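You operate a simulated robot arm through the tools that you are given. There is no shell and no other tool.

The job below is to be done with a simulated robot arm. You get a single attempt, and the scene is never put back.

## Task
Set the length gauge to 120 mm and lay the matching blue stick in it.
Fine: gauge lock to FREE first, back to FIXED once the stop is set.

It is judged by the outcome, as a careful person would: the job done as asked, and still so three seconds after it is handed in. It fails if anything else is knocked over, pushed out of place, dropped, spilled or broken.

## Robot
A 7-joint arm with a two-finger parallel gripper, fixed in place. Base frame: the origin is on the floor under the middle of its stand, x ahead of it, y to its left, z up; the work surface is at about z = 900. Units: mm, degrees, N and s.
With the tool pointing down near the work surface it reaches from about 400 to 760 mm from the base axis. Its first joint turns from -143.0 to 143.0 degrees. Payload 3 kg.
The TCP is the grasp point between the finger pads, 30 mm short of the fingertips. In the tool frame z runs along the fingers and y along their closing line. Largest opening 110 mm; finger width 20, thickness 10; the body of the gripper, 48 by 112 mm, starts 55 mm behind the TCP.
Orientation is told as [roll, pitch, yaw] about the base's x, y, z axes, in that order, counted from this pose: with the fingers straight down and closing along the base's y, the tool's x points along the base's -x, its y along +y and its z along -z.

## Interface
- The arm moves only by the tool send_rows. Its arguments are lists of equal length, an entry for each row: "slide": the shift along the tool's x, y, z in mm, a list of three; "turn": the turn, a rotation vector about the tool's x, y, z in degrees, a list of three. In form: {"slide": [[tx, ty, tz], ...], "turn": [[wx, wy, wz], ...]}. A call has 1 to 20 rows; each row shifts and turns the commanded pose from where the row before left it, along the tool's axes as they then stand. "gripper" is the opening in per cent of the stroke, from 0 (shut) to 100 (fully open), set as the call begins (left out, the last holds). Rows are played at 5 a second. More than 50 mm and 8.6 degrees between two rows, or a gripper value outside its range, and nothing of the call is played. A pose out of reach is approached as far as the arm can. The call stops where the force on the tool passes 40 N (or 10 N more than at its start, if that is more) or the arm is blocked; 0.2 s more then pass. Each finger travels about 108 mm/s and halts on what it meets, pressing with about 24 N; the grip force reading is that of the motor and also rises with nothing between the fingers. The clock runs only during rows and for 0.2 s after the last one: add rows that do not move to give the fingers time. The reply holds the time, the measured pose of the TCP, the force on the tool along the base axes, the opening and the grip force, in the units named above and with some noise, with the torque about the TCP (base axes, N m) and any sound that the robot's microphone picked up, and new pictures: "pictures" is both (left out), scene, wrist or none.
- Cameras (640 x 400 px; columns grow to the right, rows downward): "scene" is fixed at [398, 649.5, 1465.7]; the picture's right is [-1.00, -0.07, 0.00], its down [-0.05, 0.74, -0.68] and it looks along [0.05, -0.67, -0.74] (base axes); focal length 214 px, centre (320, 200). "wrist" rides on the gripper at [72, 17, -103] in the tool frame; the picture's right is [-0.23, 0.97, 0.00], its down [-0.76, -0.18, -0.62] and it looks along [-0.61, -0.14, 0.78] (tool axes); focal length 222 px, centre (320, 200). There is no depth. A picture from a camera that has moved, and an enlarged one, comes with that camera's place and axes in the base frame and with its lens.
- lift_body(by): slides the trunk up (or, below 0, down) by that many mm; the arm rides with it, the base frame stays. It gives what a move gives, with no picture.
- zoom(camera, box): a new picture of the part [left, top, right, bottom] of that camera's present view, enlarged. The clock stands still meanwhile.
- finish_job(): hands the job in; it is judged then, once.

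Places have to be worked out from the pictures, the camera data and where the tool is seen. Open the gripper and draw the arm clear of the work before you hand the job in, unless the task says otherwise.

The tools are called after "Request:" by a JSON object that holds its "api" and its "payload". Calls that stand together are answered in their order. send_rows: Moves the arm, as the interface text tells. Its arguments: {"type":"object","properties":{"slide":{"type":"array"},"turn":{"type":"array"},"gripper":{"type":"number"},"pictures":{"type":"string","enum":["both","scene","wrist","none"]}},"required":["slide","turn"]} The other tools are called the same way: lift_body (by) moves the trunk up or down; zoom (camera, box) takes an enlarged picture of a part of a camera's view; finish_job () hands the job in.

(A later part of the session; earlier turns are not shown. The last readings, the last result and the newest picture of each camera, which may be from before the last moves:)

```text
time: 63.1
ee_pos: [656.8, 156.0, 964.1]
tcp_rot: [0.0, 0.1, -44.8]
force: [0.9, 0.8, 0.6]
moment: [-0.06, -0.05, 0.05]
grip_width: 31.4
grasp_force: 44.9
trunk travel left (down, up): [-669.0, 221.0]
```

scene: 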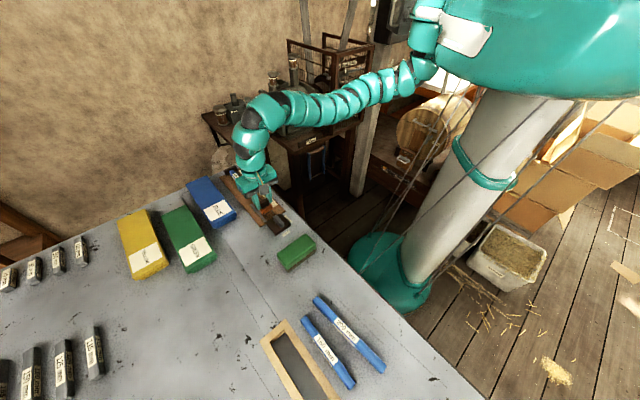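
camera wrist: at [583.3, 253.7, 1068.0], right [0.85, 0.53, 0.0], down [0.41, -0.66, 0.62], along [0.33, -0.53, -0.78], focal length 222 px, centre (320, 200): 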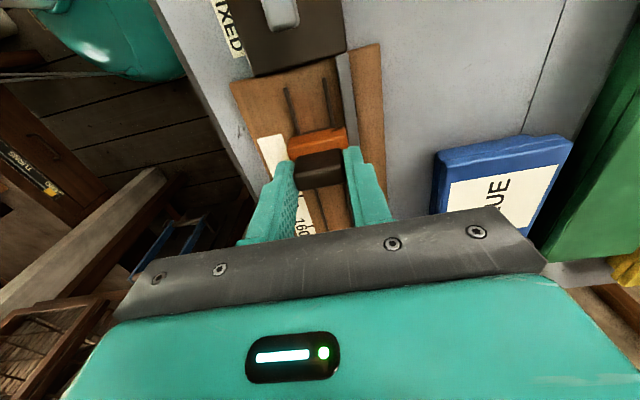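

The loads are near zero. I'll slide another 48 mm, which leaves the stop's face about 16 mm short of the stick.

Request:
{"api": "send_rows", "payload": {"slide": [[-8, 0, 0], [-8, 0, 0], [-8, 0, 0], [-8, 0, 0], [-8, 0, 0], [-8, 0, 0], [0, 0, 0]], "turn": [[0, 0, 0], [0, 0, 0], [0, 0, 0], [0, 0, 0], [0, 0, 0], [0, 0, 0], [0, 0, 0]], "pictures": "both"}}

Request:
{"api": "zoom", "payload": {"camera": "scene", "box": [210, 150, 290, 210]}}

Request:
{"api": "zoom", "payload": {"camera": "wrist", "box": [240, 60, 400, 200]}}

```text
time: 64.7
ee_pos: [691.1, 122.7, 963.7]
tcp_rot: [-0.1, -0.1, -44.8]
force: [-0.3, -0.7, -0.3]
moment: [0.12, 0.02, -0.05]
grip_width: 31.5
grasp_force: 45.4
trunk travel left (down, up): [-669.0, 221.0]
camera wrist: at [651.6, 185.9, 1068.0], right [0.85, 0.53, 0.0], down [0.42, -0.66, 0.62], along [0.33, -0.53, -0.78], focal length 222 px, centre (320, 200)
```

scene: 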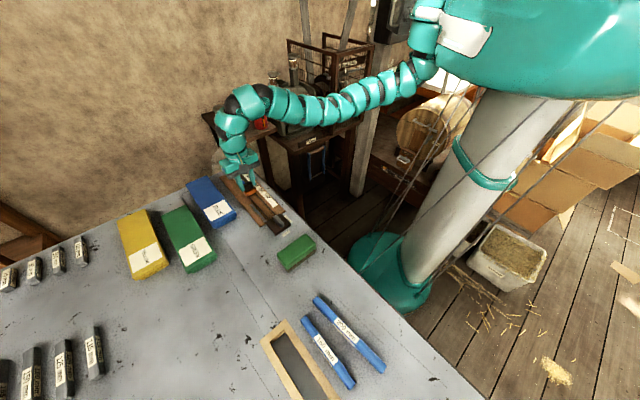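
wrist: 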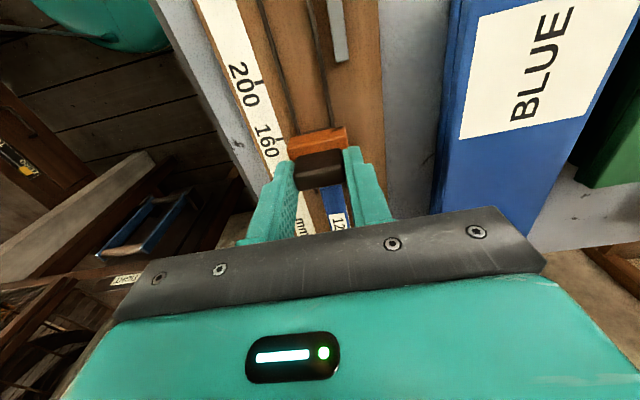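

```text
6.67 times, centred on (250, 180) of scene
camera zoom: at [398.0, 649.5, 1465.7], right [-1.0, -0.07, 0.0], down [-0.05, 0.74, -0.68], along [0.05, -0.67, -0.74], focal length 1430 px, centre (787, 333)
```

zoom: 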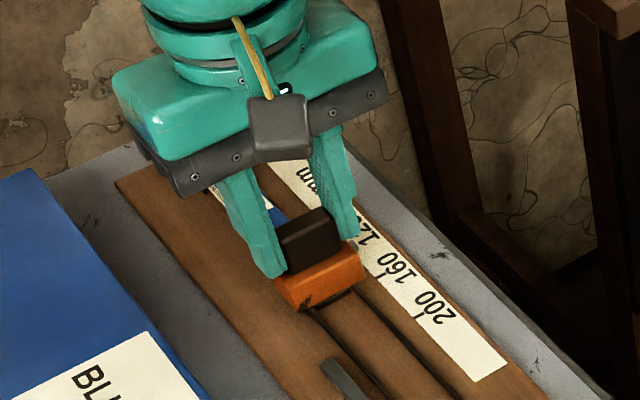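

```text
2.86 times, centred on (320, 130) of wrist
camera zoom: at [651.6, 185.9, 1068.0], right [0.85, 0.53, 0.0], down [0.42, -0.66, 0.62], along [0.33, -0.53, -0.78], focal length 635 px, centre (320, 400)
```

zoom: 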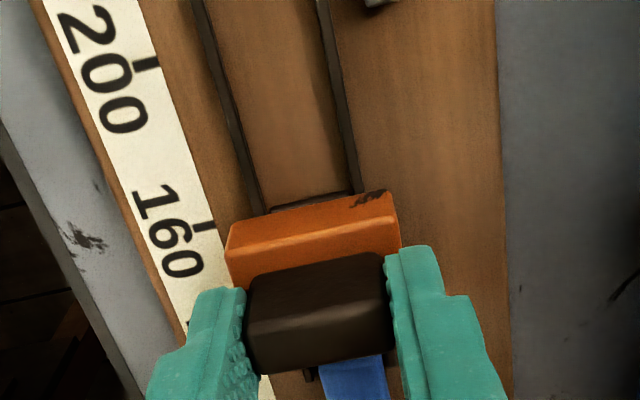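

The stick is visible just ahead of the stop. I'll go 10 mm more in small rows, then creep until the stop touches the stick or the pointer reaches 120.

Request:
{"api": "send_rows", "payload": {"slide": [[-2.5, 0, 0], [-2.5, 0, 0], [-2.5, 0, 0], [-2.5, 0, 0], [0, 0, 0]], "turn": [[0, 0, 0], [0, 0, 0], [0, 0, 0], [0, 0, 0], [0, 0, 0]], "pictures": "wrist"}}

Request:
{"api": "zoom", "payload": {"camera": "scene", "box": [220, 150, 270, 190]}}

Request:
{"api": "zoom", "payload": {"camera": "wrist", "box": [240, 100, 400, 220]}}

```text
time: 65.9
ee_pos: [698.5, 114.6, 964.6]
tcp_rot: [0.0, 0.0, -44.9]
force: [1.0, -2.3, -1.5]
moment: [0.22, 0.28, -0.06]
grip_width: 31.5
grasp_force: 45.2
trunk travel left (down, up): [-669.0, 221.0]
camera wrist: at [659.2, 178.4, 1068.0], right [0.85, 0.53, 0.0], down [0.41, -0.66, 0.62], along [0.33, -0.53, -0.78], focal length 222 px, centre (320, 200)
```

wrist: 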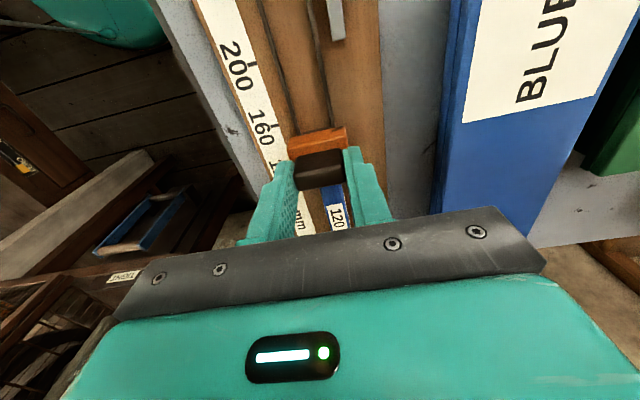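

```text
10.00 times, centred on (245, 170) of scene
camera zoom: at [398.0, 649.5, 1465.7], right [-1.0, -0.07, 0.0], down [-0.05, 0.74, -0.68], along [0.05, -0.67, -0.74], focal length 2145 px, centre (1070, 500)
```

zoom: 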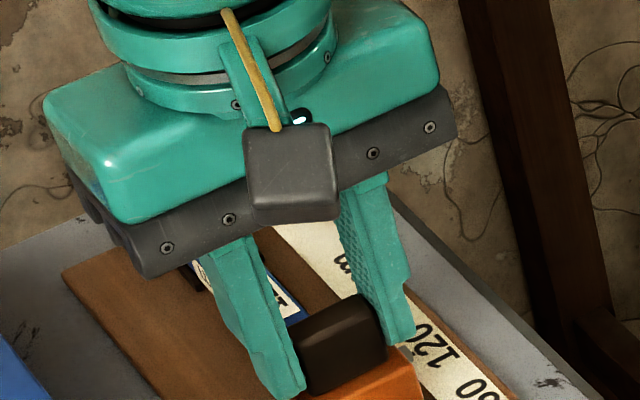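

```text
3.33 times, centred on (320, 160) of wrist
camera zoom: at [659.2, 178.4, 1068.0], right [0.85, 0.53, 0.0], down [0.41, -0.66, 0.62], along [0.33, -0.53, -0.78], focal length 740 px, centre (320, 333)
```

zoom: 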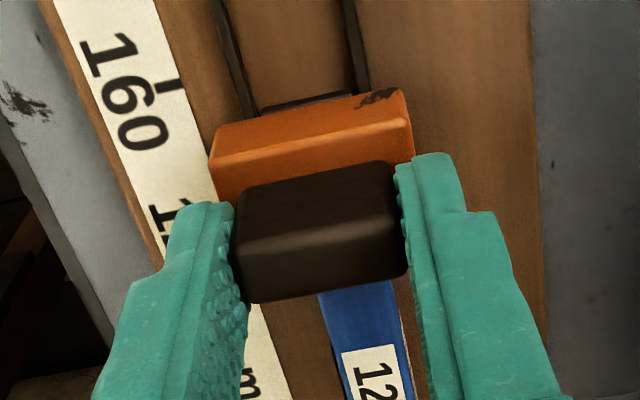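

About 7 mm remain by estimate. I'll creep 1 mm per row, checking the force along the gauge.

Request:
{"api": "send_rows", "payload": {"slide": [[-1, 0, 0], [-1, 0, 0], [-1, 0, 0], [0, 0, 0]], "turn": [[0, 0, 0], [0, 0, 0], [0, 0, 0], [0, 0, 0]], "pictures": "none"}}

Request:
{"api": "send_rows", "payload": {"slide": [[-1, 0, 0], [0, 0, 0]], "turn": [[0, 0, 0], [0, 0, 0]], "pictures": "none"}}

Request:
{"api": "zoom", "payload": {"camera": "scene", "box": [225, 160, 265, 195]}}

```text
time: 66.9
ee_pos: [699.5, 114.5, 964.6]
tcp_rot: [0.0, 0.0, -44.7]
force: [0.1, 3.0, -2.9]
moment: [-0.17, -0.21, -0.17]
grip_width: 31.9
grasp_force: 44.7
trunk travel left (down, up): [-669.0, 221.0]
```

```text
time: 67.5
ee_pos: [700.2, 112.7, 965.3]
tcp_rot: [0.0, 0.0, -44.8]
force: [-2.0, 0.6, 0.1]
moment: [0.04, 0.24, 0.16]
grip_width: 31.8
grasp_force: 45.3
trunk travel left (down, up): [-669.0, 221.0]
```

```text
11.43 times, centred on (245, 178) of scene
camera zoom: at [398.0, 649.5, 1465.7], right [-1.0, -0.07, 0.0], down [-0.05, 0.74, -0.68], along [0.05, -0.67, -0.74], focal length 2451 px, centre (1177, 457)
```

zoom: 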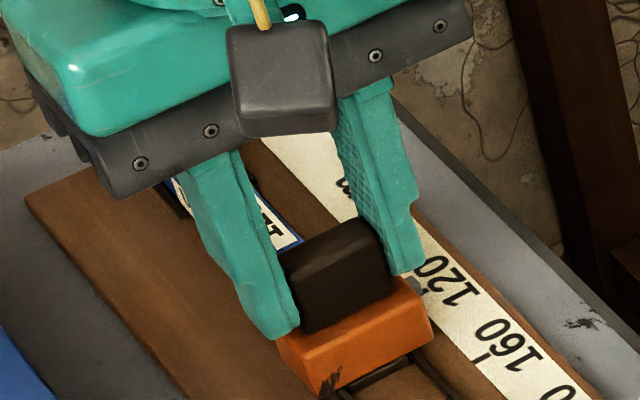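

The pointer is close to the 120 tick but a finger hides it. I'll release the knob, rise, and look straight down at the pointer.

Request:
{"api": "send_rows", "payload": {"slide": [[0, 0, 0], [0, 0, 0], [0, 0, -30], [0, 0, -40], [0, 0, -40], [-30, 0, 0], [-30, 0, 0], [0, 0, 0]], "turn": [[0, 0, 0], [0, 0, 0], [0, 0, 0], [0, 0, 0], [0, 0, 0], [0, 0, 0], [0, 0, 0], [0, 0, 0]], "gripper": 50, "pictures": "wrist"}}

Request:
{"api": "zoom", "payload": {"camera": "wrist", "box": [260, 0, 400, 90]}}

Request:
{"api": "zoom", "payload": {"camera": "wrist", "box": [280, 10, 360, 60]}}

Request:
{"api": "zoom", "payload": {"camera": "scene", "box": [225, 160, 265, 195]}}

```text
time: 69.3
ee_pos: [744.2, 72.1, 1073.8]
tcp_rot: [0.2, -0.1, -44.9]
force: [0.5, 0.3, -0.6]
moment: [0.0, 0.01, 0.01]
grip_width: 55.0
grasp_force: 0.0
trunk travel left (down, up): [-669.0, 221.0]
camera wrist: at [705.3, 134.7, 1177.7], right [0.85, 0.53, 0.0], down [0.42, -0.66, 0.62], along [0.33, -0.53, -0.78], focal length 222 px, centre (320, 200)
```

wrist: 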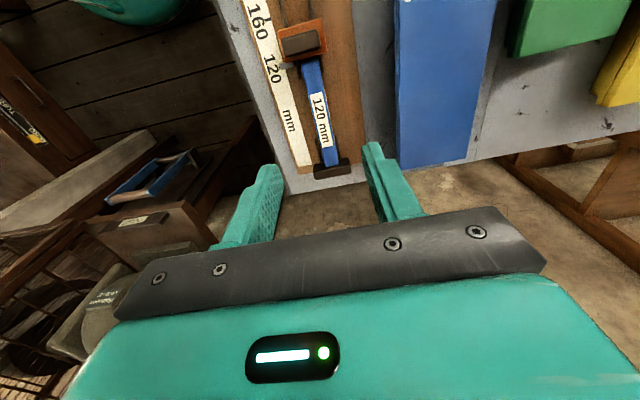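

```text
4.44 times, centred on (330, 45) of wrist
camera zoom: at [705.3, 134.7, 1177.7], right [0.85, 0.53, 0.0], down [0.42, -0.66, 0.62], along [0.33, -0.53, -0.78], focal length 987 px, centre (276, 889)
```

zoom: 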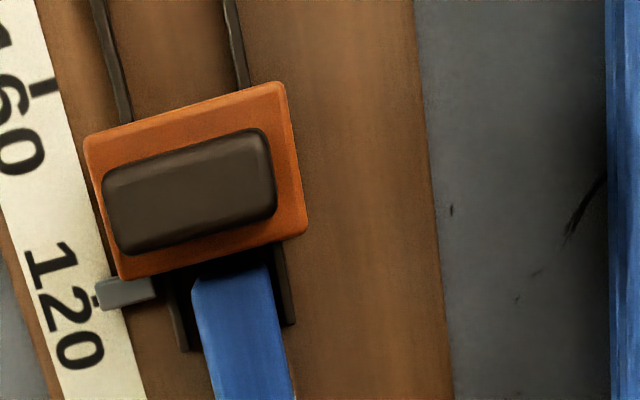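

```text
8.00 times, centred on (320, 35) of wrist
camera zoom: at [705.3, 134.7, 1177.7], right [0.85, 0.53, 0.0], down [0.42, -0.66, 0.62], along [0.33, -0.53, -0.78], focal length 1777 px, centre (320, 1520)
```

zoom: 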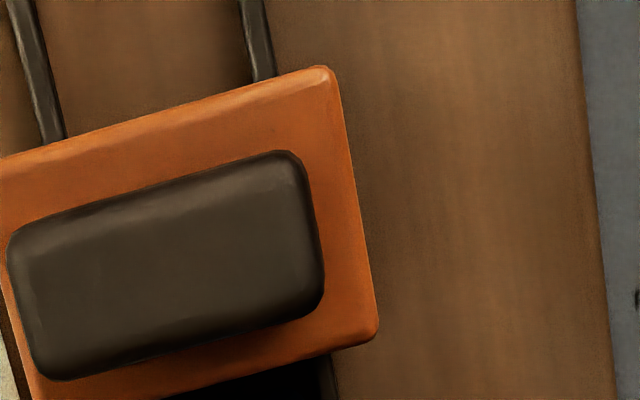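

```text
11.43 times, centred on (245, 178) of scene
camera zoom: at [398.0, 649.5, 1465.7], right [-1.0, -0.07, 0.0], down [-0.05, 0.74, -0.68], along [0.05, -0.67, -0.74], focal length 2451 px, centre (1177, 457)
```

zoom: 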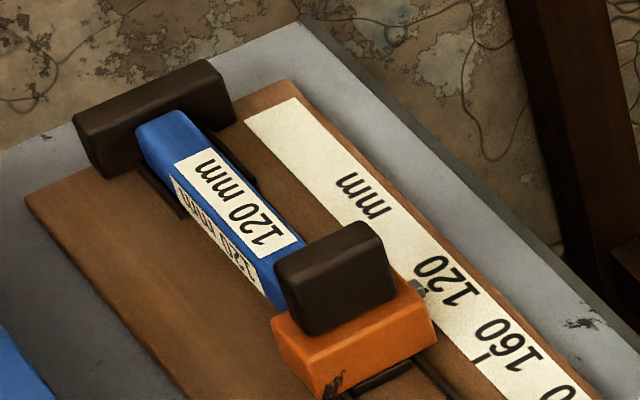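

The pointer peg is almost on the 120 tick and the stop is close to the stick. I'll zoom in hard on the pointer and on the gap at the stick's end.

Request:
{"api": "zoom", "payload": {"camera": "wrist", "box": [262, 52, 310, 82]}}

Request:
{"api": "zoom", "payload": {"camera": "wrist", "box": [300, 140, 364, 180]}}

Request:
{"api": "zoom", "payload": {"camera": "scene", "box": [246, 178, 270, 193]}}

```text
13.33 times, centred on (286, 67) of wrist
camera zoom: at [705.3, 134.7, 1177.7], right [0.85, 0.53, 0.0], down [0.42, -0.66, 0.62], along [0.33, -0.53, -0.78], focal length 2962 px, centre (773, 1973)
```

zoom: 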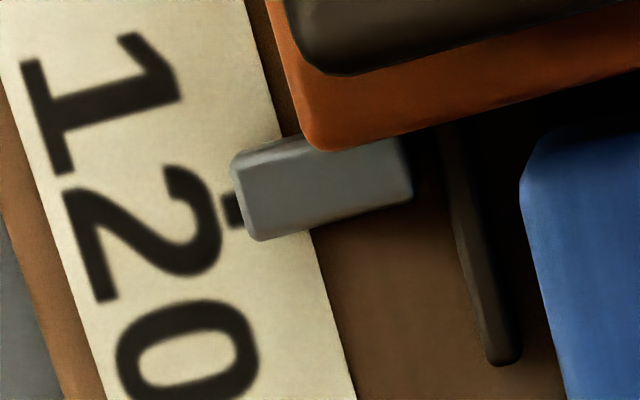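

```text
10.00 times, centred on (332, 160) of wrist
camera zoom: at [705.3, 134.7, 1177.7], right [0.85, 0.53, 0.0], down [0.42, -0.66, 0.62], along [0.33, -0.53, -0.78], focal length 2221 px, centre (200, 600)
```

zoom: 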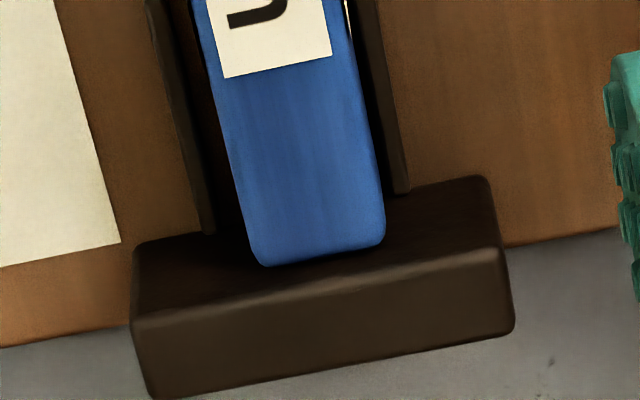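

```text
16.00 times, centred on (258, 186) of scene
camera zoom: at [398.0, 649.5, 1465.7], right [-1.0, -0.07, 0.0], down [-0.05, 0.74, -0.68], along [0.05, -0.67, -0.74], focal length 3432 px, centre (1312, 432)
```

zoom: 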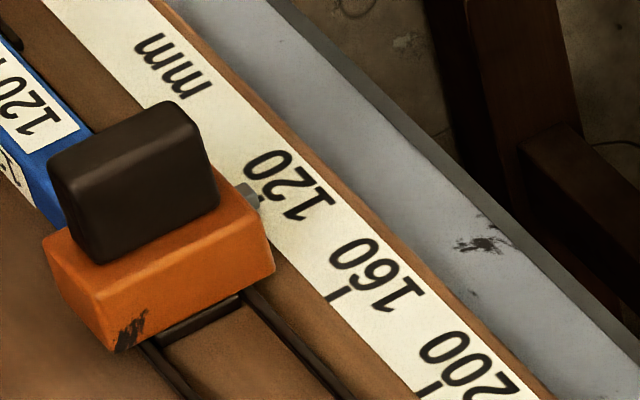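

The peg's centre measures s ≈ 428.9 and the tick ≈ 429.9, so the stop is about 1 mm short of 120. The stick still has a few mm of play, as it should with the peg slightly ahead of the face. I'll go back, regrip the knob and move it about 1.2 mm.

Request:
{"api": "send_rows", "payload": {"slide": [[30, 0, 0], [30, 0, 0], [0, 0, 40], [0, 0, 40], [0, 0, 30], [0, 0, 0]], "turn": [[0, 0, 0], [0, 0, 0], [0, 0, 0], [0, 0, 0], [0, 0, 0], [0, 0, 0]], "pictures": "none"}}

Request:
{"api": "send_rows", "payload": {"slide": [[0, 0, 0], [0, 0, 0], [0, 0, 0]], "turn": [[0, 0, 0], [0, 0, 0], [0, 0, 0]], "gripper": 0, "pictures": "none"}}

```text
time: 70.7
ee_pos: [700.3, 112.5, 962.3]
tcp_rot: [0.0, 0.0, -44.8]
force: [0.8, -0.6, 0.2]
moment: [-0.01, -0.03, 0.0]
grip_width: 54.9
grasp_force: 0.0
trunk travel left (down, up): [-669.0, 221.0]
```

```text
time: 71.5
ee_pos: [699.8, 112.6, 962.9]
tcp_rot: [0.0, 0.0, -44.8]
force: [4.4, 4.5, -1.4]
moment: [0.13, -0.2, -0.08]
grip_width: 31.5
grasp_force: 44.7
trunk travel left (down, up): [-669.0, 221.0]
```

The knob is regripped with no load along the gauge. I'll advance the stop 1.3 mm.

Request:
{"api": "send_rows", "payload": {"slide": [[-0.7, 0, 0], [-0.6, 0, 0], [0, 0, 0]], "turn": [[0, 0, 0], [0, 0, 0], [0, 0, 0]], "pictures": "none"}}

Request:
{"api": "send_rows", "payload": {"slide": [[0, 0, 0], [0, 0, 0], [0, 0, -30], [0, 0, -40], [0, 0, -40], [-30, 0, 0], [-30, 0, 0], [0, 0, 0]], "turn": [[0, 0, 0], [0, 0, 0], [0, 0, 0], [0, 0, 0], [0, 0, 0], [0, 0, 0], [0, 0, 0], [0, 0, 0]], "gripper": 50, "pictures": "wrist"}}

Request:
{"api": "zoom", "payload": {"camera": "wrist", "box": [262, 52, 310, 82]}}

Request:
{"api": "zoom", "payload": {"camera": "wrist", "box": [270, 60, 294, 75]}}

Request:
{"api": "zoom", "payload": {"camera": "wrist", "box": [250, 0, 390, 90]}}

```text
time: 72.3
ee_pos: [701.8, 112.1, 963.4]
tcp_rot: [-0.1, 0.1, -44.8]
force: [-2.7, -0.3, -9.8]
moment: [-0.36, -0.32, -0.06]
grip_width: 31.6
grasp_force: 45.3
trunk travel left (down, up): [-669.0, 221.0]
```

```text
time: 74.1
ee_pos: [742.9, 69.4, 1075.6]
tcp_rot: [0.0, 0.1, -44.7]
force: [0.1, 0.3, 0.2]
moment: [0.01, -0.01, -0.03]
grip_width: 54.9
grasp_force: 0.0
trunk travel left (down, up): [-669.0, 221.0]
camera wrist: at [704.5, 132.7, 1178.4], right [0.85, 0.53, 0.0], down [0.42, -0.66, 0.62], along [0.33, -0.53, -0.78], focal length 222 px, centre (320, 200)
```

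wrist: 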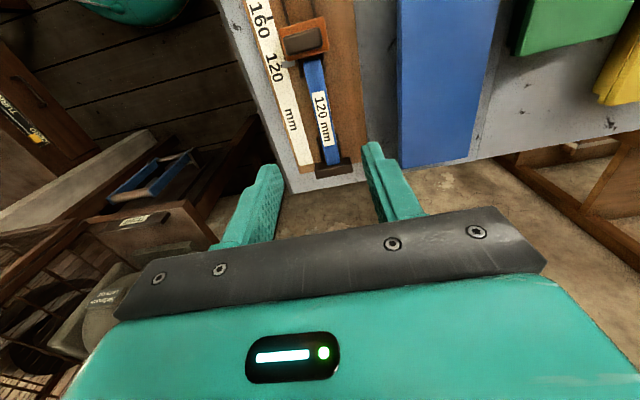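

```text
13.33 times, centred on (286, 67) of wrist
camera zoom: at [704.5, 132.7, 1178.4], right [0.85, 0.53, 0.0], down [0.42, -0.66, 0.62], along [0.33, -0.53, -0.78], focal length 2962 px, centre (773, 1973)
```

zoom: 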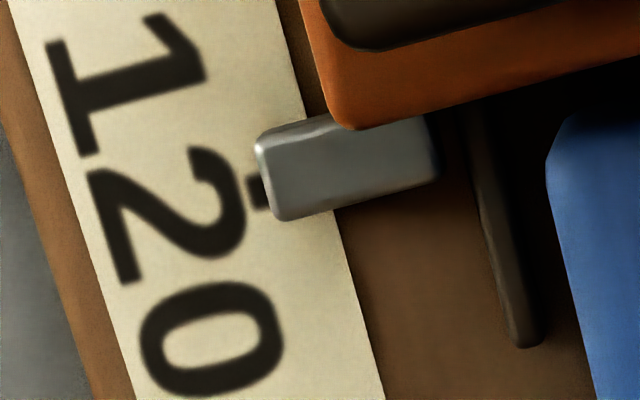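

```text
16.00 times, centred on (282, 68) of wrist
camera zoom: at [704.5, 132.7, 1178.4], right [0.85, 0.53, 0.0], down [0.42, -0.66, 0.62], along [0.33, -0.53, -0.78], focal length 3554 px, centre (928, 2320)
```

zoom: 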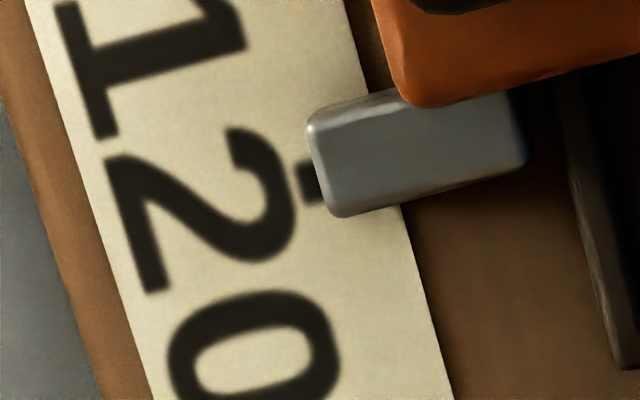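

```text
4.44 times, centred on (320, 45) of wrist
camera zoom: at [704.5, 132.7, 1178.4], right [0.85, 0.53, 0.0], down [0.42, -0.66, 0.62], along [0.33, -0.53, -0.78], focal length 987 px, centre (320, 889)
```

zoom: 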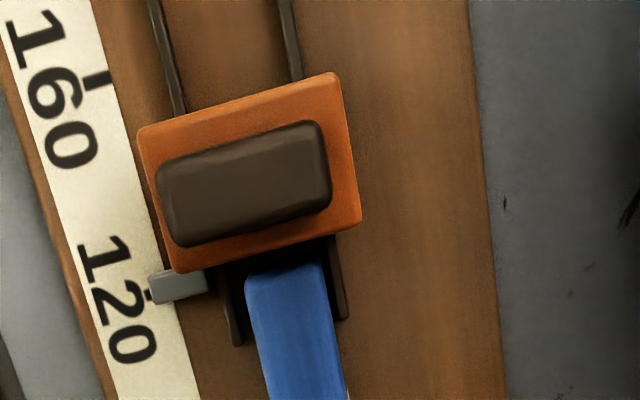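

The close-up shows the same offset, so the carriage didn't really move with that tiny nudge; some of it was lost to compliance. I'll use the fixed scene camera at high zoom as a reference, then regrip and push a bit further.

Request:
{"api": "zoom", "payload": {"camera": "scene", "box": [244, 180, 260, 190]}}

Request:
{"api": "send_rows", "payload": {"slide": [[30, 0, 0], [30, 0, 0], [0, 0, 40], [0, 0, 40], [0, 0, 30], [0, 0, 0]], "turn": [[0, 0, 0], [0, 0, 0], [0, 0, 0], [0, 0, 0], [0, 0, 0], [0, 0, 0]], "pictures": "none"}}

Request:
{"api": "send_rows", "payload": {"slide": [[0, 0, 0], [0, 0, 0], [0, 0, 0]], "turn": [[0, 0, 0], [0, 0, 0], [0, 0, 0]], "gripper": 0, "pictures": "none"}}

Request:
{"api": "zoom", "payload": {"camera": "scene", "box": [244, 180, 260, 190]}}

```text
16.00 times, centred on (252, 185) of scene
camera zoom: at [398.0, 649.5, 1465.7], right [-1.0, -0.07, 0.0], down [-0.05, 0.74, -0.68], along [0.05, -0.67, -0.74], focal length 3432 px, centre (1408, 440)
```

zoom: 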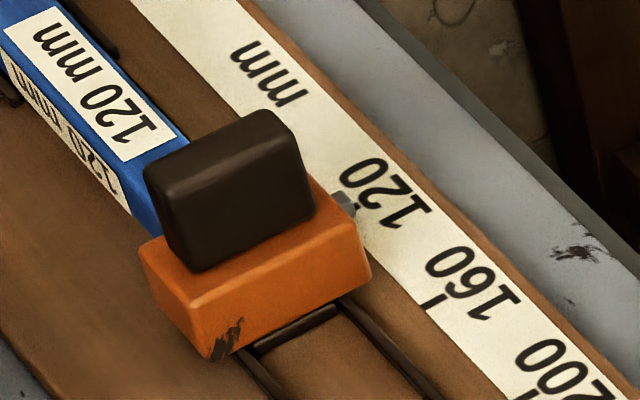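

```text
time: 75.5
ee_pos: [700.0, 111.4, 963.4]
tcp_rot: [0.0, 0.0, -44.8]
force: [0.5, -0.6, -1.0]
moment: [-0.02, 0.01, 0.0]
grip_width: 55.1
grasp_force: 0.1
trunk travel left (down, up): [-669.0, 221.0]
```

```text
time: 76.3
ee_pos: [700.5, 112.6, 963.6]
tcp_rot: [0.0, 0.0, -44.9]
force: [2.9, 3.5, -1.7]
moment: [0.18, -0.15, -0.06]
grip_width: 31.6
grasp_force: 44.4
trunk travel left (down, up): [-669.0, 221.0]
```

```text
16.00 times, centred on (252, 185) of scene
camera zoom: at [398.0, 649.5, 1465.7], right [-1.0, -0.07, 0.0], down [-0.05, 0.74, -0.68], along [0.05, -0.67, -0.74], focal length 3432 px, centre (1408, 440)
```

zoom: 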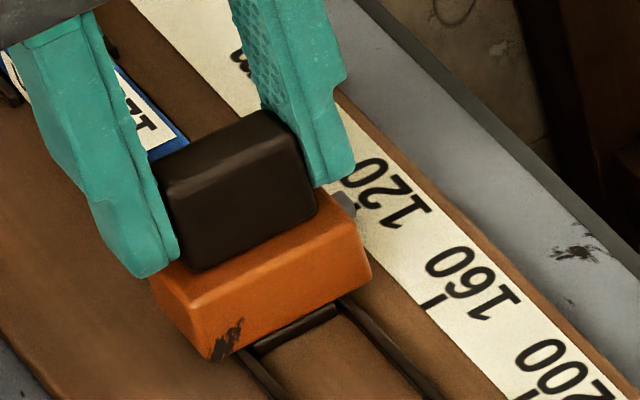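

The fixed camera gives a stable reference, with the orange corner at (370, 268). I'll push 2.5 mm and compare.

Request:
{"api": "send_rows", "payload": {"slide": [[-1, 0, 0], [-1, 0, 0], [-0.5, 0, 0], [0, 0, 0]], "turn": [[0, 0, 0], [0, 0, 0], [0, 0, 0], [0, 0, 0]], "pictures": "none"}}

Request:
{"api": "zoom", "payload": {"camera": "scene", "box": [244, 180, 260, 190]}}

```text
time: 77.3
ee_pos: [703.6, 110.4, 963.0]
tcp_rot: [-0.1, 0.1, -44.9]
force: [0.0, 2.1, -11.1]
moment: [-0.26, -0.42, -0.04]
grip_width: 31.7
grasp_force: 44.9
trunk travel left (down, up): [-669.0, 221.0]
```

```text
16.00 times, centred on (252, 185) of scene
camera zoom: at [398.0, 649.5, 1465.7], right [-1.0, -0.07, 0.0], down [-0.05, 0.74, -0.68], along [0.05, -0.67, -0.74], focal length 3432 px, centre (1408, 440)
```

zoom: 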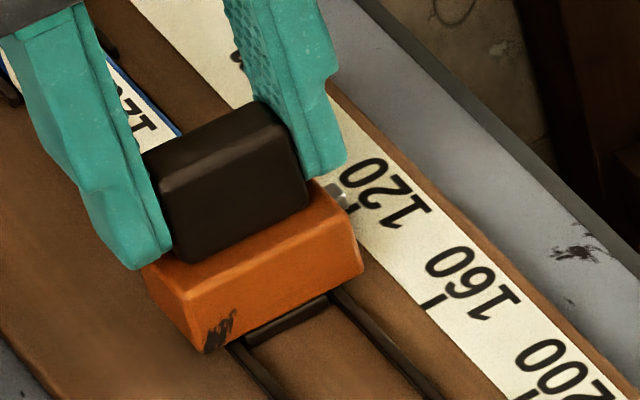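

The carriage moved by about 2.5 mm this time. I'll release and check the pointer from above again.

Request:
{"api": "send_rows", "payload": {"slide": [[0, 0, 0], [0, 0, 0], [0, 0, -30], [0, 0, -40], [0, 0, -40], [-30, 0, 0], [-30, 0, 0], [0, 0, 0]], "turn": [[0, 0, 0], [0, 0, 0], [0, 0, 0], [0, 0, 0], [0, 0, 0], [0, 0, 0], [0, 0, 0], [0, 0, 0]], "gripper": 50, "pictures": "wrist"}}

Request:
{"api": "zoom", "payload": {"camera": "wrist", "box": [270, 55, 310, 80]}}

Request:
{"api": "zoom", "payload": {"camera": "scene", "box": [244, 180, 260, 190]}}

```text
time: 79.1
ee_pos: [747.9, 66.2, 1074.0]
tcp_rot: [0.1, 0.1, -44.8]
force: [-0.5, -0.6, 0.7]
moment: [-0.01, -0.03, -0.03]
grip_width: 54.9
grasp_force: 0.0
trunk travel left (down, up): [-669.0, 221.0]
camera wrist: at [707.9, 128.6, 1176.9], right [0.85, 0.53, 0.0], down [0.42, -0.66, 0.62], along [0.33, -0.53, -0.78], focal length 222 px, centre (320, 200)
```

wrist: 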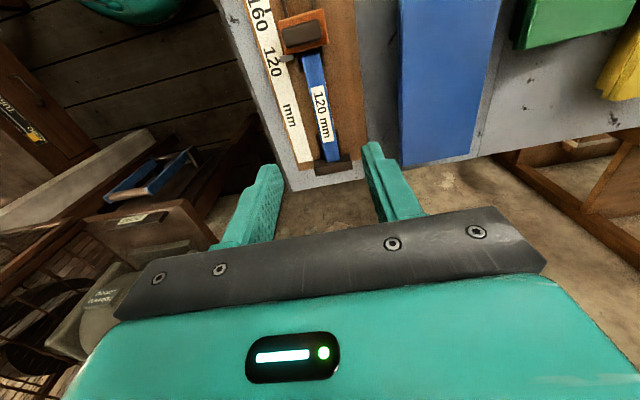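

```text
16.00 times, centred on (290, 68) of wrist
camera zoom: at [707.9, 128.6, 1176.9], right [0.85, 0.53, 0.0], down [0.42, -0.66, 0.62], along [0.33, -0.53, -0.78], focal length 3554 px, centre (800, 2320)
```

zoom: 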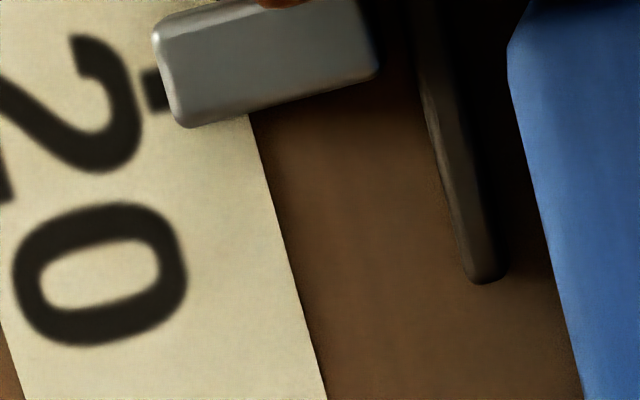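

```text
16.00 times, centred on (252, 185) of scene
camera zoom: at [398.0, 649.5, 1465.7], right [-1.0, -0.07, 0.0], down [-0.05, 0.74, -0.68], along [0.05, -0.67, -0.74], focal length 3432 px, centre (1408, 440)
```

zoom: 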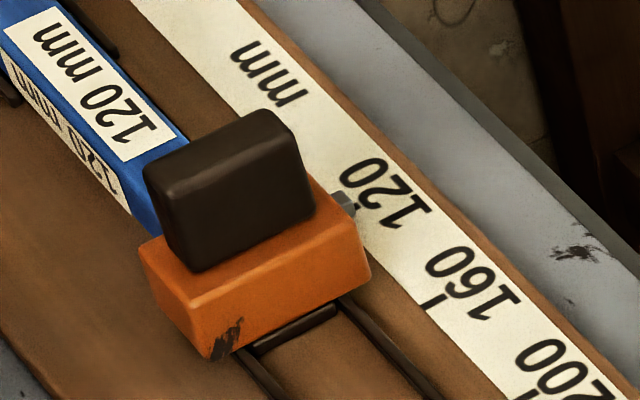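

The carriage sprang back to exactly the same place after release, so the stop has a detent at the 120 mark. I'll confirm the pointer reading with the camera directly above it, which removes parallax along the scale.

Request:
{"api": "send_rows", "payload": {"slide": [[-9, 0, 0], [-9, 0, 0], [0, 0, 0]], "turn": [[0, 0, 0], [0, 0, 0], [0, 0, 0]], "pictures": "wrist"}}

Request:
{"api": "zoom", "payload": {"camera": "wrist", "box": [260, 0, 340, 50]}}

Request:
{"api": "zoom", "payload": {"camera": "wrist", "box": [262, 25, 302, 50]}}

```text
time: 79.9
ee_pos: [759.0, 53.6, 1073.9]
tcp_rot: [0.0, 0.1, -44.6]
force: [-0.9, -0.1, -0.2]
moment: [-0.03, -0.01, 0.0]
grip_width: 55.1
grasp_force: 0.2
trunk travel left (down, up): [-669.0, 221.0]
camera wrist: at [719.9, 116.9, 1176.8], right [0.85, 0.53, 0.0], down [0.42, -0.66, 0.62], along [0.33, -0.53, -0.78], focal length 222 px, centre (320, 200)
```

wrist: 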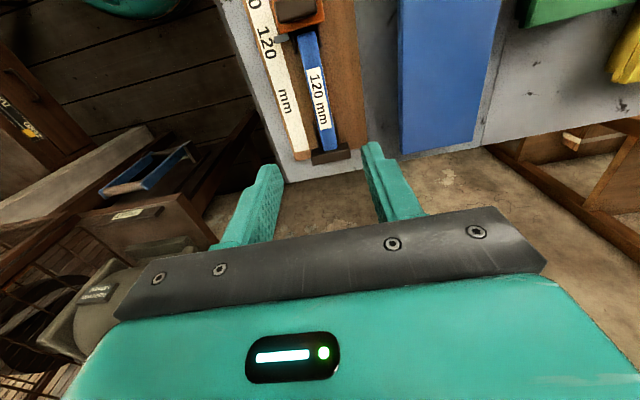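

```text
8.00 times, centred on (300, 25) of wrist
camera zoom: at [719.9, 116.9, 1176.8], right [0.85, 0.53, 0.0], down [0.42, -0.66, 0.62], along [0.33, -0.53, -0.78], focal length 1777 px, centre (480, 1600)
```

zoom: 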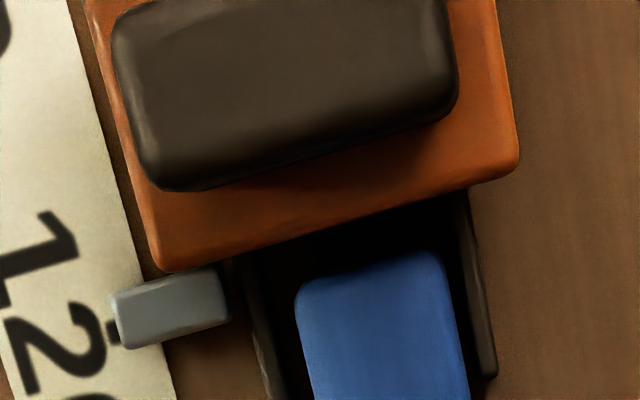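

```text
16.00 times, centred on (282, 38) of wrist
camera zoom: at [719.9, 116.9, 1176.8], right [0.85, 0.53, 0.0], down [0.42, -0.66, 0.62], along [0.33, -0.53, -0.78], focal length 3554 px, centre (928, 2800)
```

zoom: 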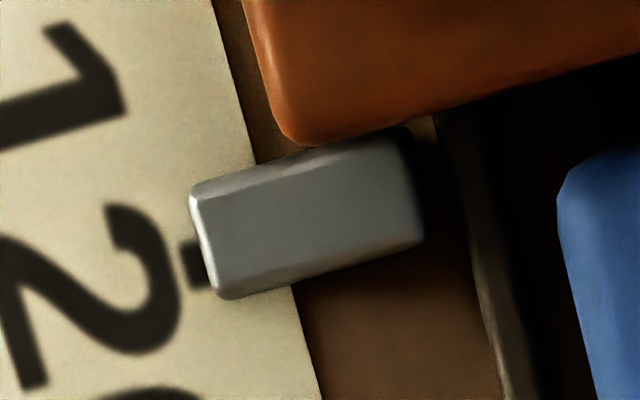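

The pointer's centre reads about 1 mm short of the tick's centre. The spring-back could be an elastic hold rather than a detent, so I'll regrip centred on the knob and push further, about 3.8 mm, to see if it settles closer.

Request:
{"api": "send_rows", "payload": {"slide": [[41.2, 0, 0], [41.3, 0, 0], [0, 0, 40], [0, 0, 40], [0, 0, 30], [0, 0, 0]], "turn": [[0, 0, 0], [0, 0, 0], [0, 0, 0], [0, 0, 0], [0, 0, 0], [0, 0, 0]], "pictures": "none"}}

Request:
{"api": "send_rows", "payload": {"slide": [[0, 0, 0], [0, 0, 0], [0, 0, 0]], "turn": [[0, 0, 0], [0, 0, 0], [0, 0, 0]], "gripper": 0, "pictures": "none"}}

Request:
{"api": "zoom", "payload": {"camera": "scene", "box": [244, 180, 260, 190]}}

```text
time: 81.3
ee_pos: [701.5, 111.6, 964.7]
tcp_rot: [0.0, 0.0, -44.8]
force: [0.5, -0.4, -0.4]
moment: [-0.03, -0.01, -0.02]
grip_width: 55.1
grasp_force: 0.0
trunk travel left (down, up): [-669.0, 221.0]
```

```text
time: 82.1
ee_pos: [700.8, 113.4, 962.9]
tcp_rot: [0.1, 0.0, -44.9]
force: [2.5, 1.7, -1.7]
moment: [0.15, -0.07, -0.06]
grip_width: 31.6
grasp_force: 45.3
trunk travel left (down, up): [-669.0, 221.0]
```

```text
16.00 times, centred on (252, 185) of scene
camera zoom: at [398.0, 649.5, 1465.7], right [-1.0, -0.07, 0.0], down [-0.05, 0.74, -0.68], along [0.05, -0.67, -0.74], focal length 3432 px, centre (1408, 440)
```

zoom: 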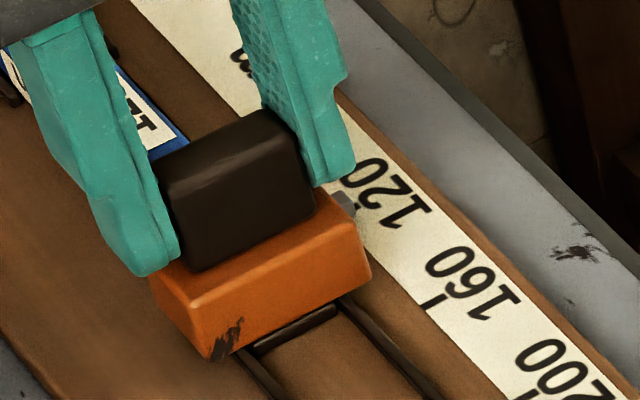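

I'm gripped in the same reference position. Now I'll push 3.8 mm toward the fixed end.

Request:
{"api": "send_rows", "payload": {"slide": [[-1, 0, 0], [-1, 0, 0], [-1, 0, 0], [-0.8, 0, 0], [0, 0, 0]], "turn": [[0, 0, 0], [0, 0, 0], [0, 0, 0], [0, 0, 0], [0, 0, 0]], "pictures": "none"}}

Request:
{"api": "zoom", "payload": {"camera": "scene", "box": [244, 180, 260, 190]}}

Request:
{"api": "send_rows", "payload": {"slide": [[0, 0, 0], [0, 0, 0], [0, 0, 0]], "turn": [[0, 0, 0], [0, 0, 0], [0, 0, 0]], "gripper": 50, "pictures": "none"}}

Request:
{"api": "zoom", "payload": {"camera": "scene", "box": [244, 180, 260, 190]}}

```text
time: 83.3
ee_pos: [703.9, 110.2, 963.6]
tcp_rot: [0.0, 0.0, -44.7]
force: [-3.8, -3.2, -10.2]
moment: [-0.41, -0.11, -0.05]
grip_width: 31.4
grasp_force: 45.6
trunk travel left (down, up): [-669.0, 221.0]
```

```text
16.00 times, centred on (252, 185) of scene
camera zoom: at [398.0, 649.5, 1465.7], right [-1.0, -0.07, 0.0], down [-0.05, 0.74, -0.68], along [0.05, -0.67, -0.74], focal length 3432 px, centre (1408, 440)
```

zoom: 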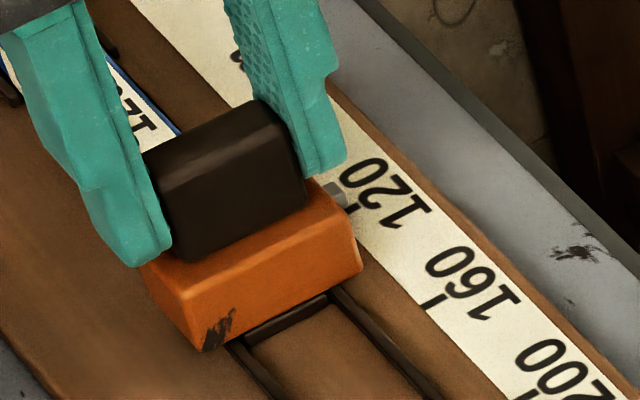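

```text
time: 84.1
ee_pos: [703.2, 111.2, 964.2]
tcp_rot: [-0.1, -0.1, -44.8]
force: [0.2, -0.2, -0.2]
moment: [-0.01, -0.01, -0.03]
grip_width: 54.9
grasp_force: 0.1
trunk travel left (down, up): [-669.0, 221.0]
```

```text
16.00 times, centred on (252, 185) of scene
camera zoom: at [398.0, 649.5, 1465.7], right [-1.0, -0.07, 0.0], down [-0.05, 0.74, -0.68], along [0.05, -0.67, -0.74], focal length 3432 px, centre (1408, 440)
```

zoom: 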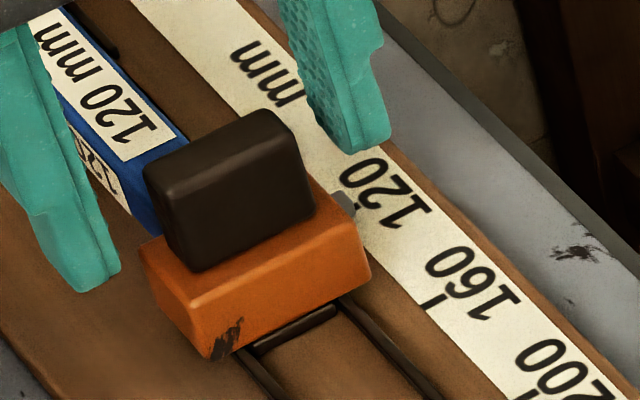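

It settled back to the same place again, although the TCP only reached about the same absolute position as before. I'll do one more test: re-centre, grip and push 4.5 mm. That still stays short of the stick and will tell a detent from an elastic hold.

Request:
{"api": "send_rows", "payload": {"slide": [[4, 0, 0], [0, 0, 0]], "turn": [[0, 0, 0], [0, 0, 0]], "pictures": "none"}}

Request:
{"api": "send_rows", "payload": {"slide": [[0, 0, 0], [0, 0, 0], [0, 0, 0]], "turn": [[0, 0, 0], [0, 0, 0], [0, 0, 0]], "gripper": 0, "pictures": "none"}}

Request:
{"api": "send_rows", "payload": {"slide": [[-1, 0, 0], [-1, 0, 0], [-1, 0, 0], [-1, 0, 0], [-0.5, 0, 0], [0, 0, 0], [0, 0, 0]], "turn": [[0, 0, 0], [0, 0, 0], [0, 0, 0], [0, 0, 0], [0, 0, 0], [0, 0, 0], [0, 0, 0]], "pictures": "none"}}

Request:
{"api": "zoom", "payload": {"camera": "scene", "box": [244, 180, 260, 190]}}

```text
time: 84.7
ee_pos: [700.9, 113.3, 966.1]
tcp_rot: [0.0, 0.0, -44.8]
force: [0.3, -1.3, 0.3]
moment: [0.05, 0.01, 0.0]
grip_width: 55.0
grasp_force: 0.1
trunk travel left (down, up): [-669.0, 221.0]
```

```text
time: 85.5
ee_pos: [700.1, 114.1, 964.8]
tcp_rot: [0.0, 0.0, -44.7]
force: [-1.0, -1.1, 0.1]
moment: [-0.15, -0.07, -0.09]
grip_width: 31.9
grasp_force: 45.0
trunk travel left (down, up): [-669.0, 221.0]
```

```text
time: 87.1
ee_pos: [703.5, 110.4, 963.2]
tcp_rot: [0.1, 0.0, -44.8]
force: [-3.6, -0.8, 2.3]
moment: [0.34, 0.41, -0.02]
grip_width: 31.6
grasp_force: 44.7
trunk travel left (down, up): [-669.0, 221.0]
```

```text
16.00 times, centred on (252, 185) of scene
camera zoom: at [398.0, 649.5, 1465.7], right [-1.0, -0.07, 0.0], down [-0.05, 0.74, -0.68], along [0.05, -0.67, -0.74], focal length 3432 px, centre (1408, 440)
```

zoom: 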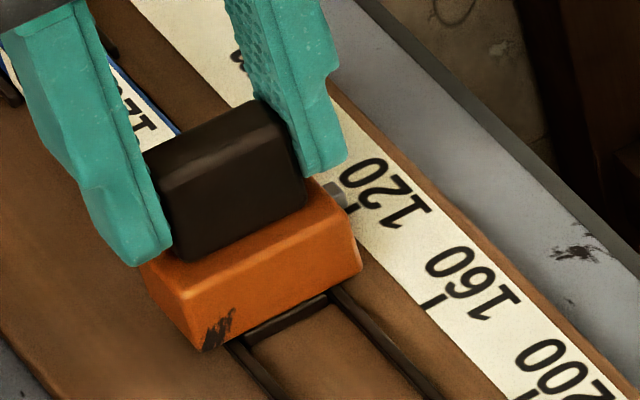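

The carriage is at the same +2.6 mm spot. While still gripping, I'll push 1.5 mm more and compare the pictures.

Request:
{"api": "send_rows", "payload": {"slide": [[-1, 0, 0], [-0.5, 0, 0], [0, 0, 0], [0, 0, 0]], "turn": [[0, 0, 0], [0, 0, 0], [0, 0, 0], [0, 0, 0]], "pictures": "none"}}

Request:
{"api": "zoom", "payload": {"camera": "scene", "box": [244, 180, 260, 190]}}

```text
time: 88.1
ee_pos: [703.1, 110.3, 963.6]
tcp_rot: [0.1, 0.0, -44.8]
force: [-7.1, 6.2, 1.4]
moment: [0.28, 0.31, -0.05]
grip_width: 31.6
grasp_force: 45.2
trunk travel left (down, up): [-669.0, 221.0]
```

```text
16.00 times, centred on (252, 185) of scene
camera zoom: at [398.0, 649.5, 1465.7], right [-1.0, -0.07, 0.0], down [-0.05, 0.74, -0.68], along [0.05, -0.67, -0.74], focal length 3432 px, centre (1408, 440)
```

zoom: 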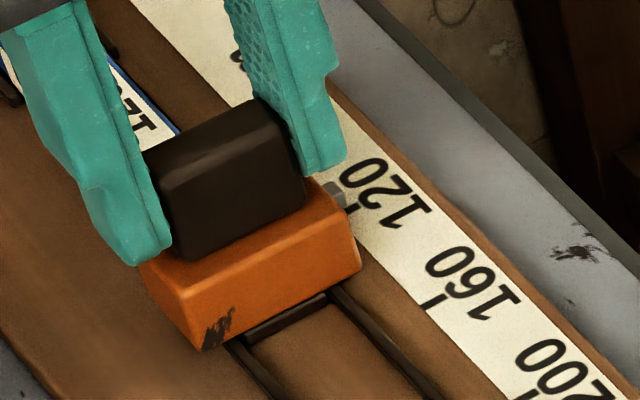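

A push-back of 9 N shows the stop is now pressing the stick against the fixed block, so +2.6 mm is the contact position where the gap equals the stick's length. To see whether the rest position is a real detent, I'll draw the carriage back past it from here, release, and watch where it settles.

Request:
{"api": "send_rows", "payload": {"slide": [[1.5, 0, 0], [1.5, 0, 0], [1.5, 0, 0], [1.5, 0, 0], [0, 0, 0]], "turn": [[0, 0, 0], [0, 0, 0], [0, 0, 0], [0, 0, 0], [0, 0, 0]], "pictures": "none"}}

Request:
{"api": "zoom", "payload": {"camera": "scene", "box": [244, 180, 260, 190]}}

Request:
{"api": "send_rows", "payload": {"slide": [[0, 0, 0], [0, 0, 0], [0, 0, 0]], "turn": [[0, 0, 0], [0, 0, 0], [0, 0, 0]], "gripper": 50, "pictures": "none"}}

Request:
{"api": "zoom", "payload": {"camera": "scene", "box": [244, 180, 260, 190]}}

```text
time: 89.3
ee_pos: [699.8, 112.6, 965.5]
tcp_rot: [0.1, -0.1, -44.9]
force: [5.1, 5.7, 5.8]
moment: [-0.27, -0.48, -0.37]
grip_width: 31.7
grasp_force: 45.6
trunk travel left (down, up): [-669.0, 221.0]
```

```text
16.00 times, centred on (252, 185) of scene
camera zoom: at [398.0, 649.5, 1465.7], right [-1.0, -0.07, 0.0], down [-0.05, 0.74, -0.68], along [0.05, -0.67, -0.74], focal length 3432 px, centre (1408, 440)
```

zoom: 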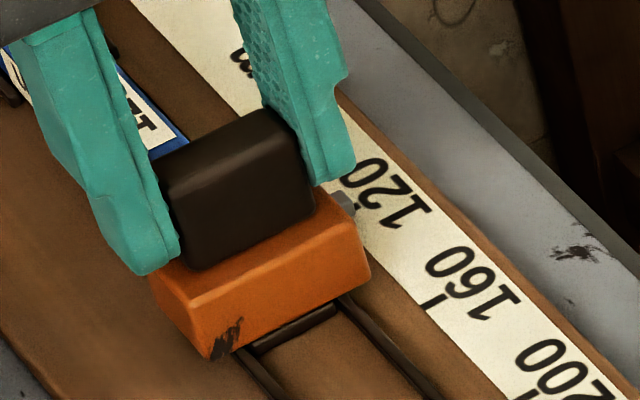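

```text
time: 90.1
ee_pos: [699.6, 112.2, 964.3]
tcp_rot: [0.0, -0.1, -44.6]
force: [0.9, 0.1, 0.3]
moment: [0.01, -0.05, 0.0]
grip_width: 55.0
grasp_force: 0.1
trunk travel left (down, up): [-669.0, 221.0]
```

```text
16.00 times, centred on (252, 185) of scene
camera zoom: at [398.0, 649.5, 1465.7], right [-1.0, -0.07, 0.0], down [-0.05, 0.74, -0.68], along [0.05, -0.67, -0.74], focal length 3432 px, centre (1408, 440)
```

zoom: 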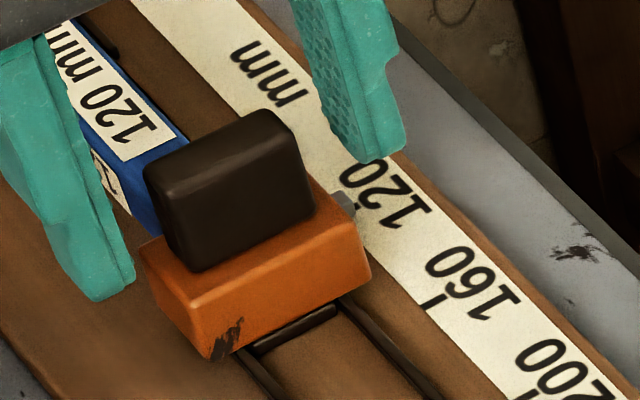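

That pull-back only returned the tool to its starting point, so it tells me nothing about the other side. I'll grip again, draw the carriage 3 mm to the other side, then release and compare.

Request:
{"api": "send_rows", "payload": {"slide": [[0, 0, 0], [0, 0, 0], [0, 0, 0]], "turn": [[0, 0, 0], [0, 0, 0], [0, 0, 0]], "gripper": 0, "pictures": "none"}}

Request:
{"api": "send_rows", "payload": {"slide": [[1, 0, 0], [1, 0, 0], [1, 0, 0], [0, 0, 0]], "turn": [[0, 0, 0], [0, 0, 0], [0, 0, 0], [0, 0, 0]], "pictures": "none"}}

Request:
{"api": "zoom", "payload": {"camera": "scene", "box": [244, 180, 260, 190]}}

Request:
{"api": "send_rows", "payload": {"slide": [[0, 0, 0], [0, 0, 0], [0, 0, 0]], "turn": [[0, 0, 0], [0, 0, 0], [0, 0, 0]], "gripper": 50, "pictures": "none"}}

Request:
{"api": "zoom", "payload": {"camera": "scene", "box": [244, 180, 260, 190]}}

```text
time: 90.9
ee_pos: [699.7, 113.6, 963.1]
tcp_rot: [0.0, 0.0, -44.8]
force: [3.2, 3.1, 0.7]
moment: [0.21, 0.0, -0.06]
grip_width: 31.9
grasp_force: 44.8
trunk travel left (down, up): [-669.0, 221.0]
```

```text
time: 91.9
ee_pos: [698.5, 115.3, 964.2]
tcp_rot: [-0.1, 0.0, -44.9]
force: [2.7, 0.9, 2.3]
moment: [-0.16, -0.14, -0.23]
grip_width: 31.4
grasp_force: 45.1
trunk travel left (down, up): [-669.0, 221.0]
```

```text
16.00 times, centred on (252, 185) of scene
camera zoom: at [398.0, 649.5, 1465.7], right [-1.0, -0.07, 0.0], down [-0.05, 0.74, -0.68], along [0.05, -0.67, -0.74], focal length 3432 px, centre (1408, 440)
```

zoom: 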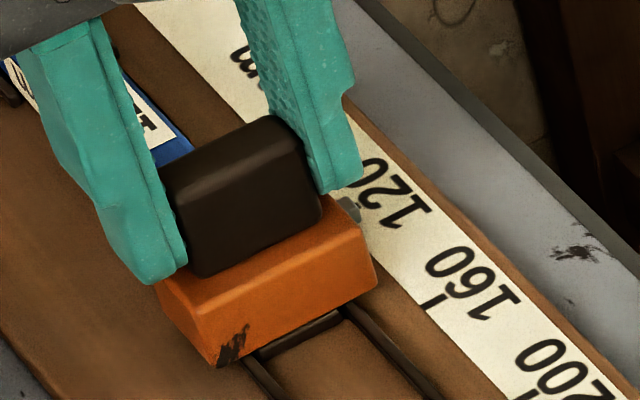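

```text
time: 92.7
ee_pos: [696.9, 114.8, 964.4]
tcp_rot: [0.1, 0.1, -44.7]
force: [0.7, -0.5, -0.2]
moment: [-0.01, 0.0, 0.01]
grip_width: 54.9
grasp_force: 0.1
trunk travel left (down, up): [-669.0, 221.0]
```

```text
16.00 times, centred on (252, 185) of scene
camera zoom: at [398.0, 649.5, 1465.7], right [-1.0, -0.07, 0.0], down [-0.05, 0.74, -0.68], along [0.05, -0.67, -0.74], focal length 3432 px, centre (1408, 440)
```

zoom: 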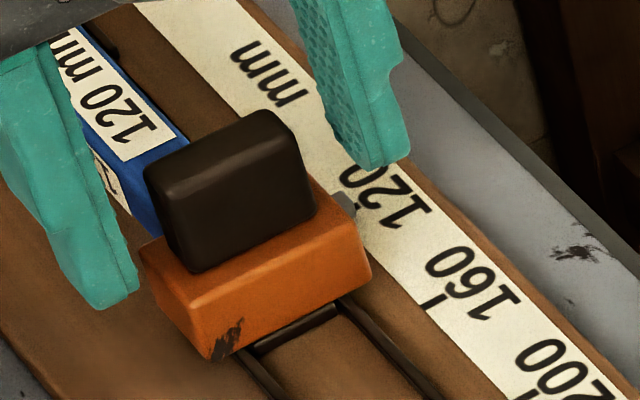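

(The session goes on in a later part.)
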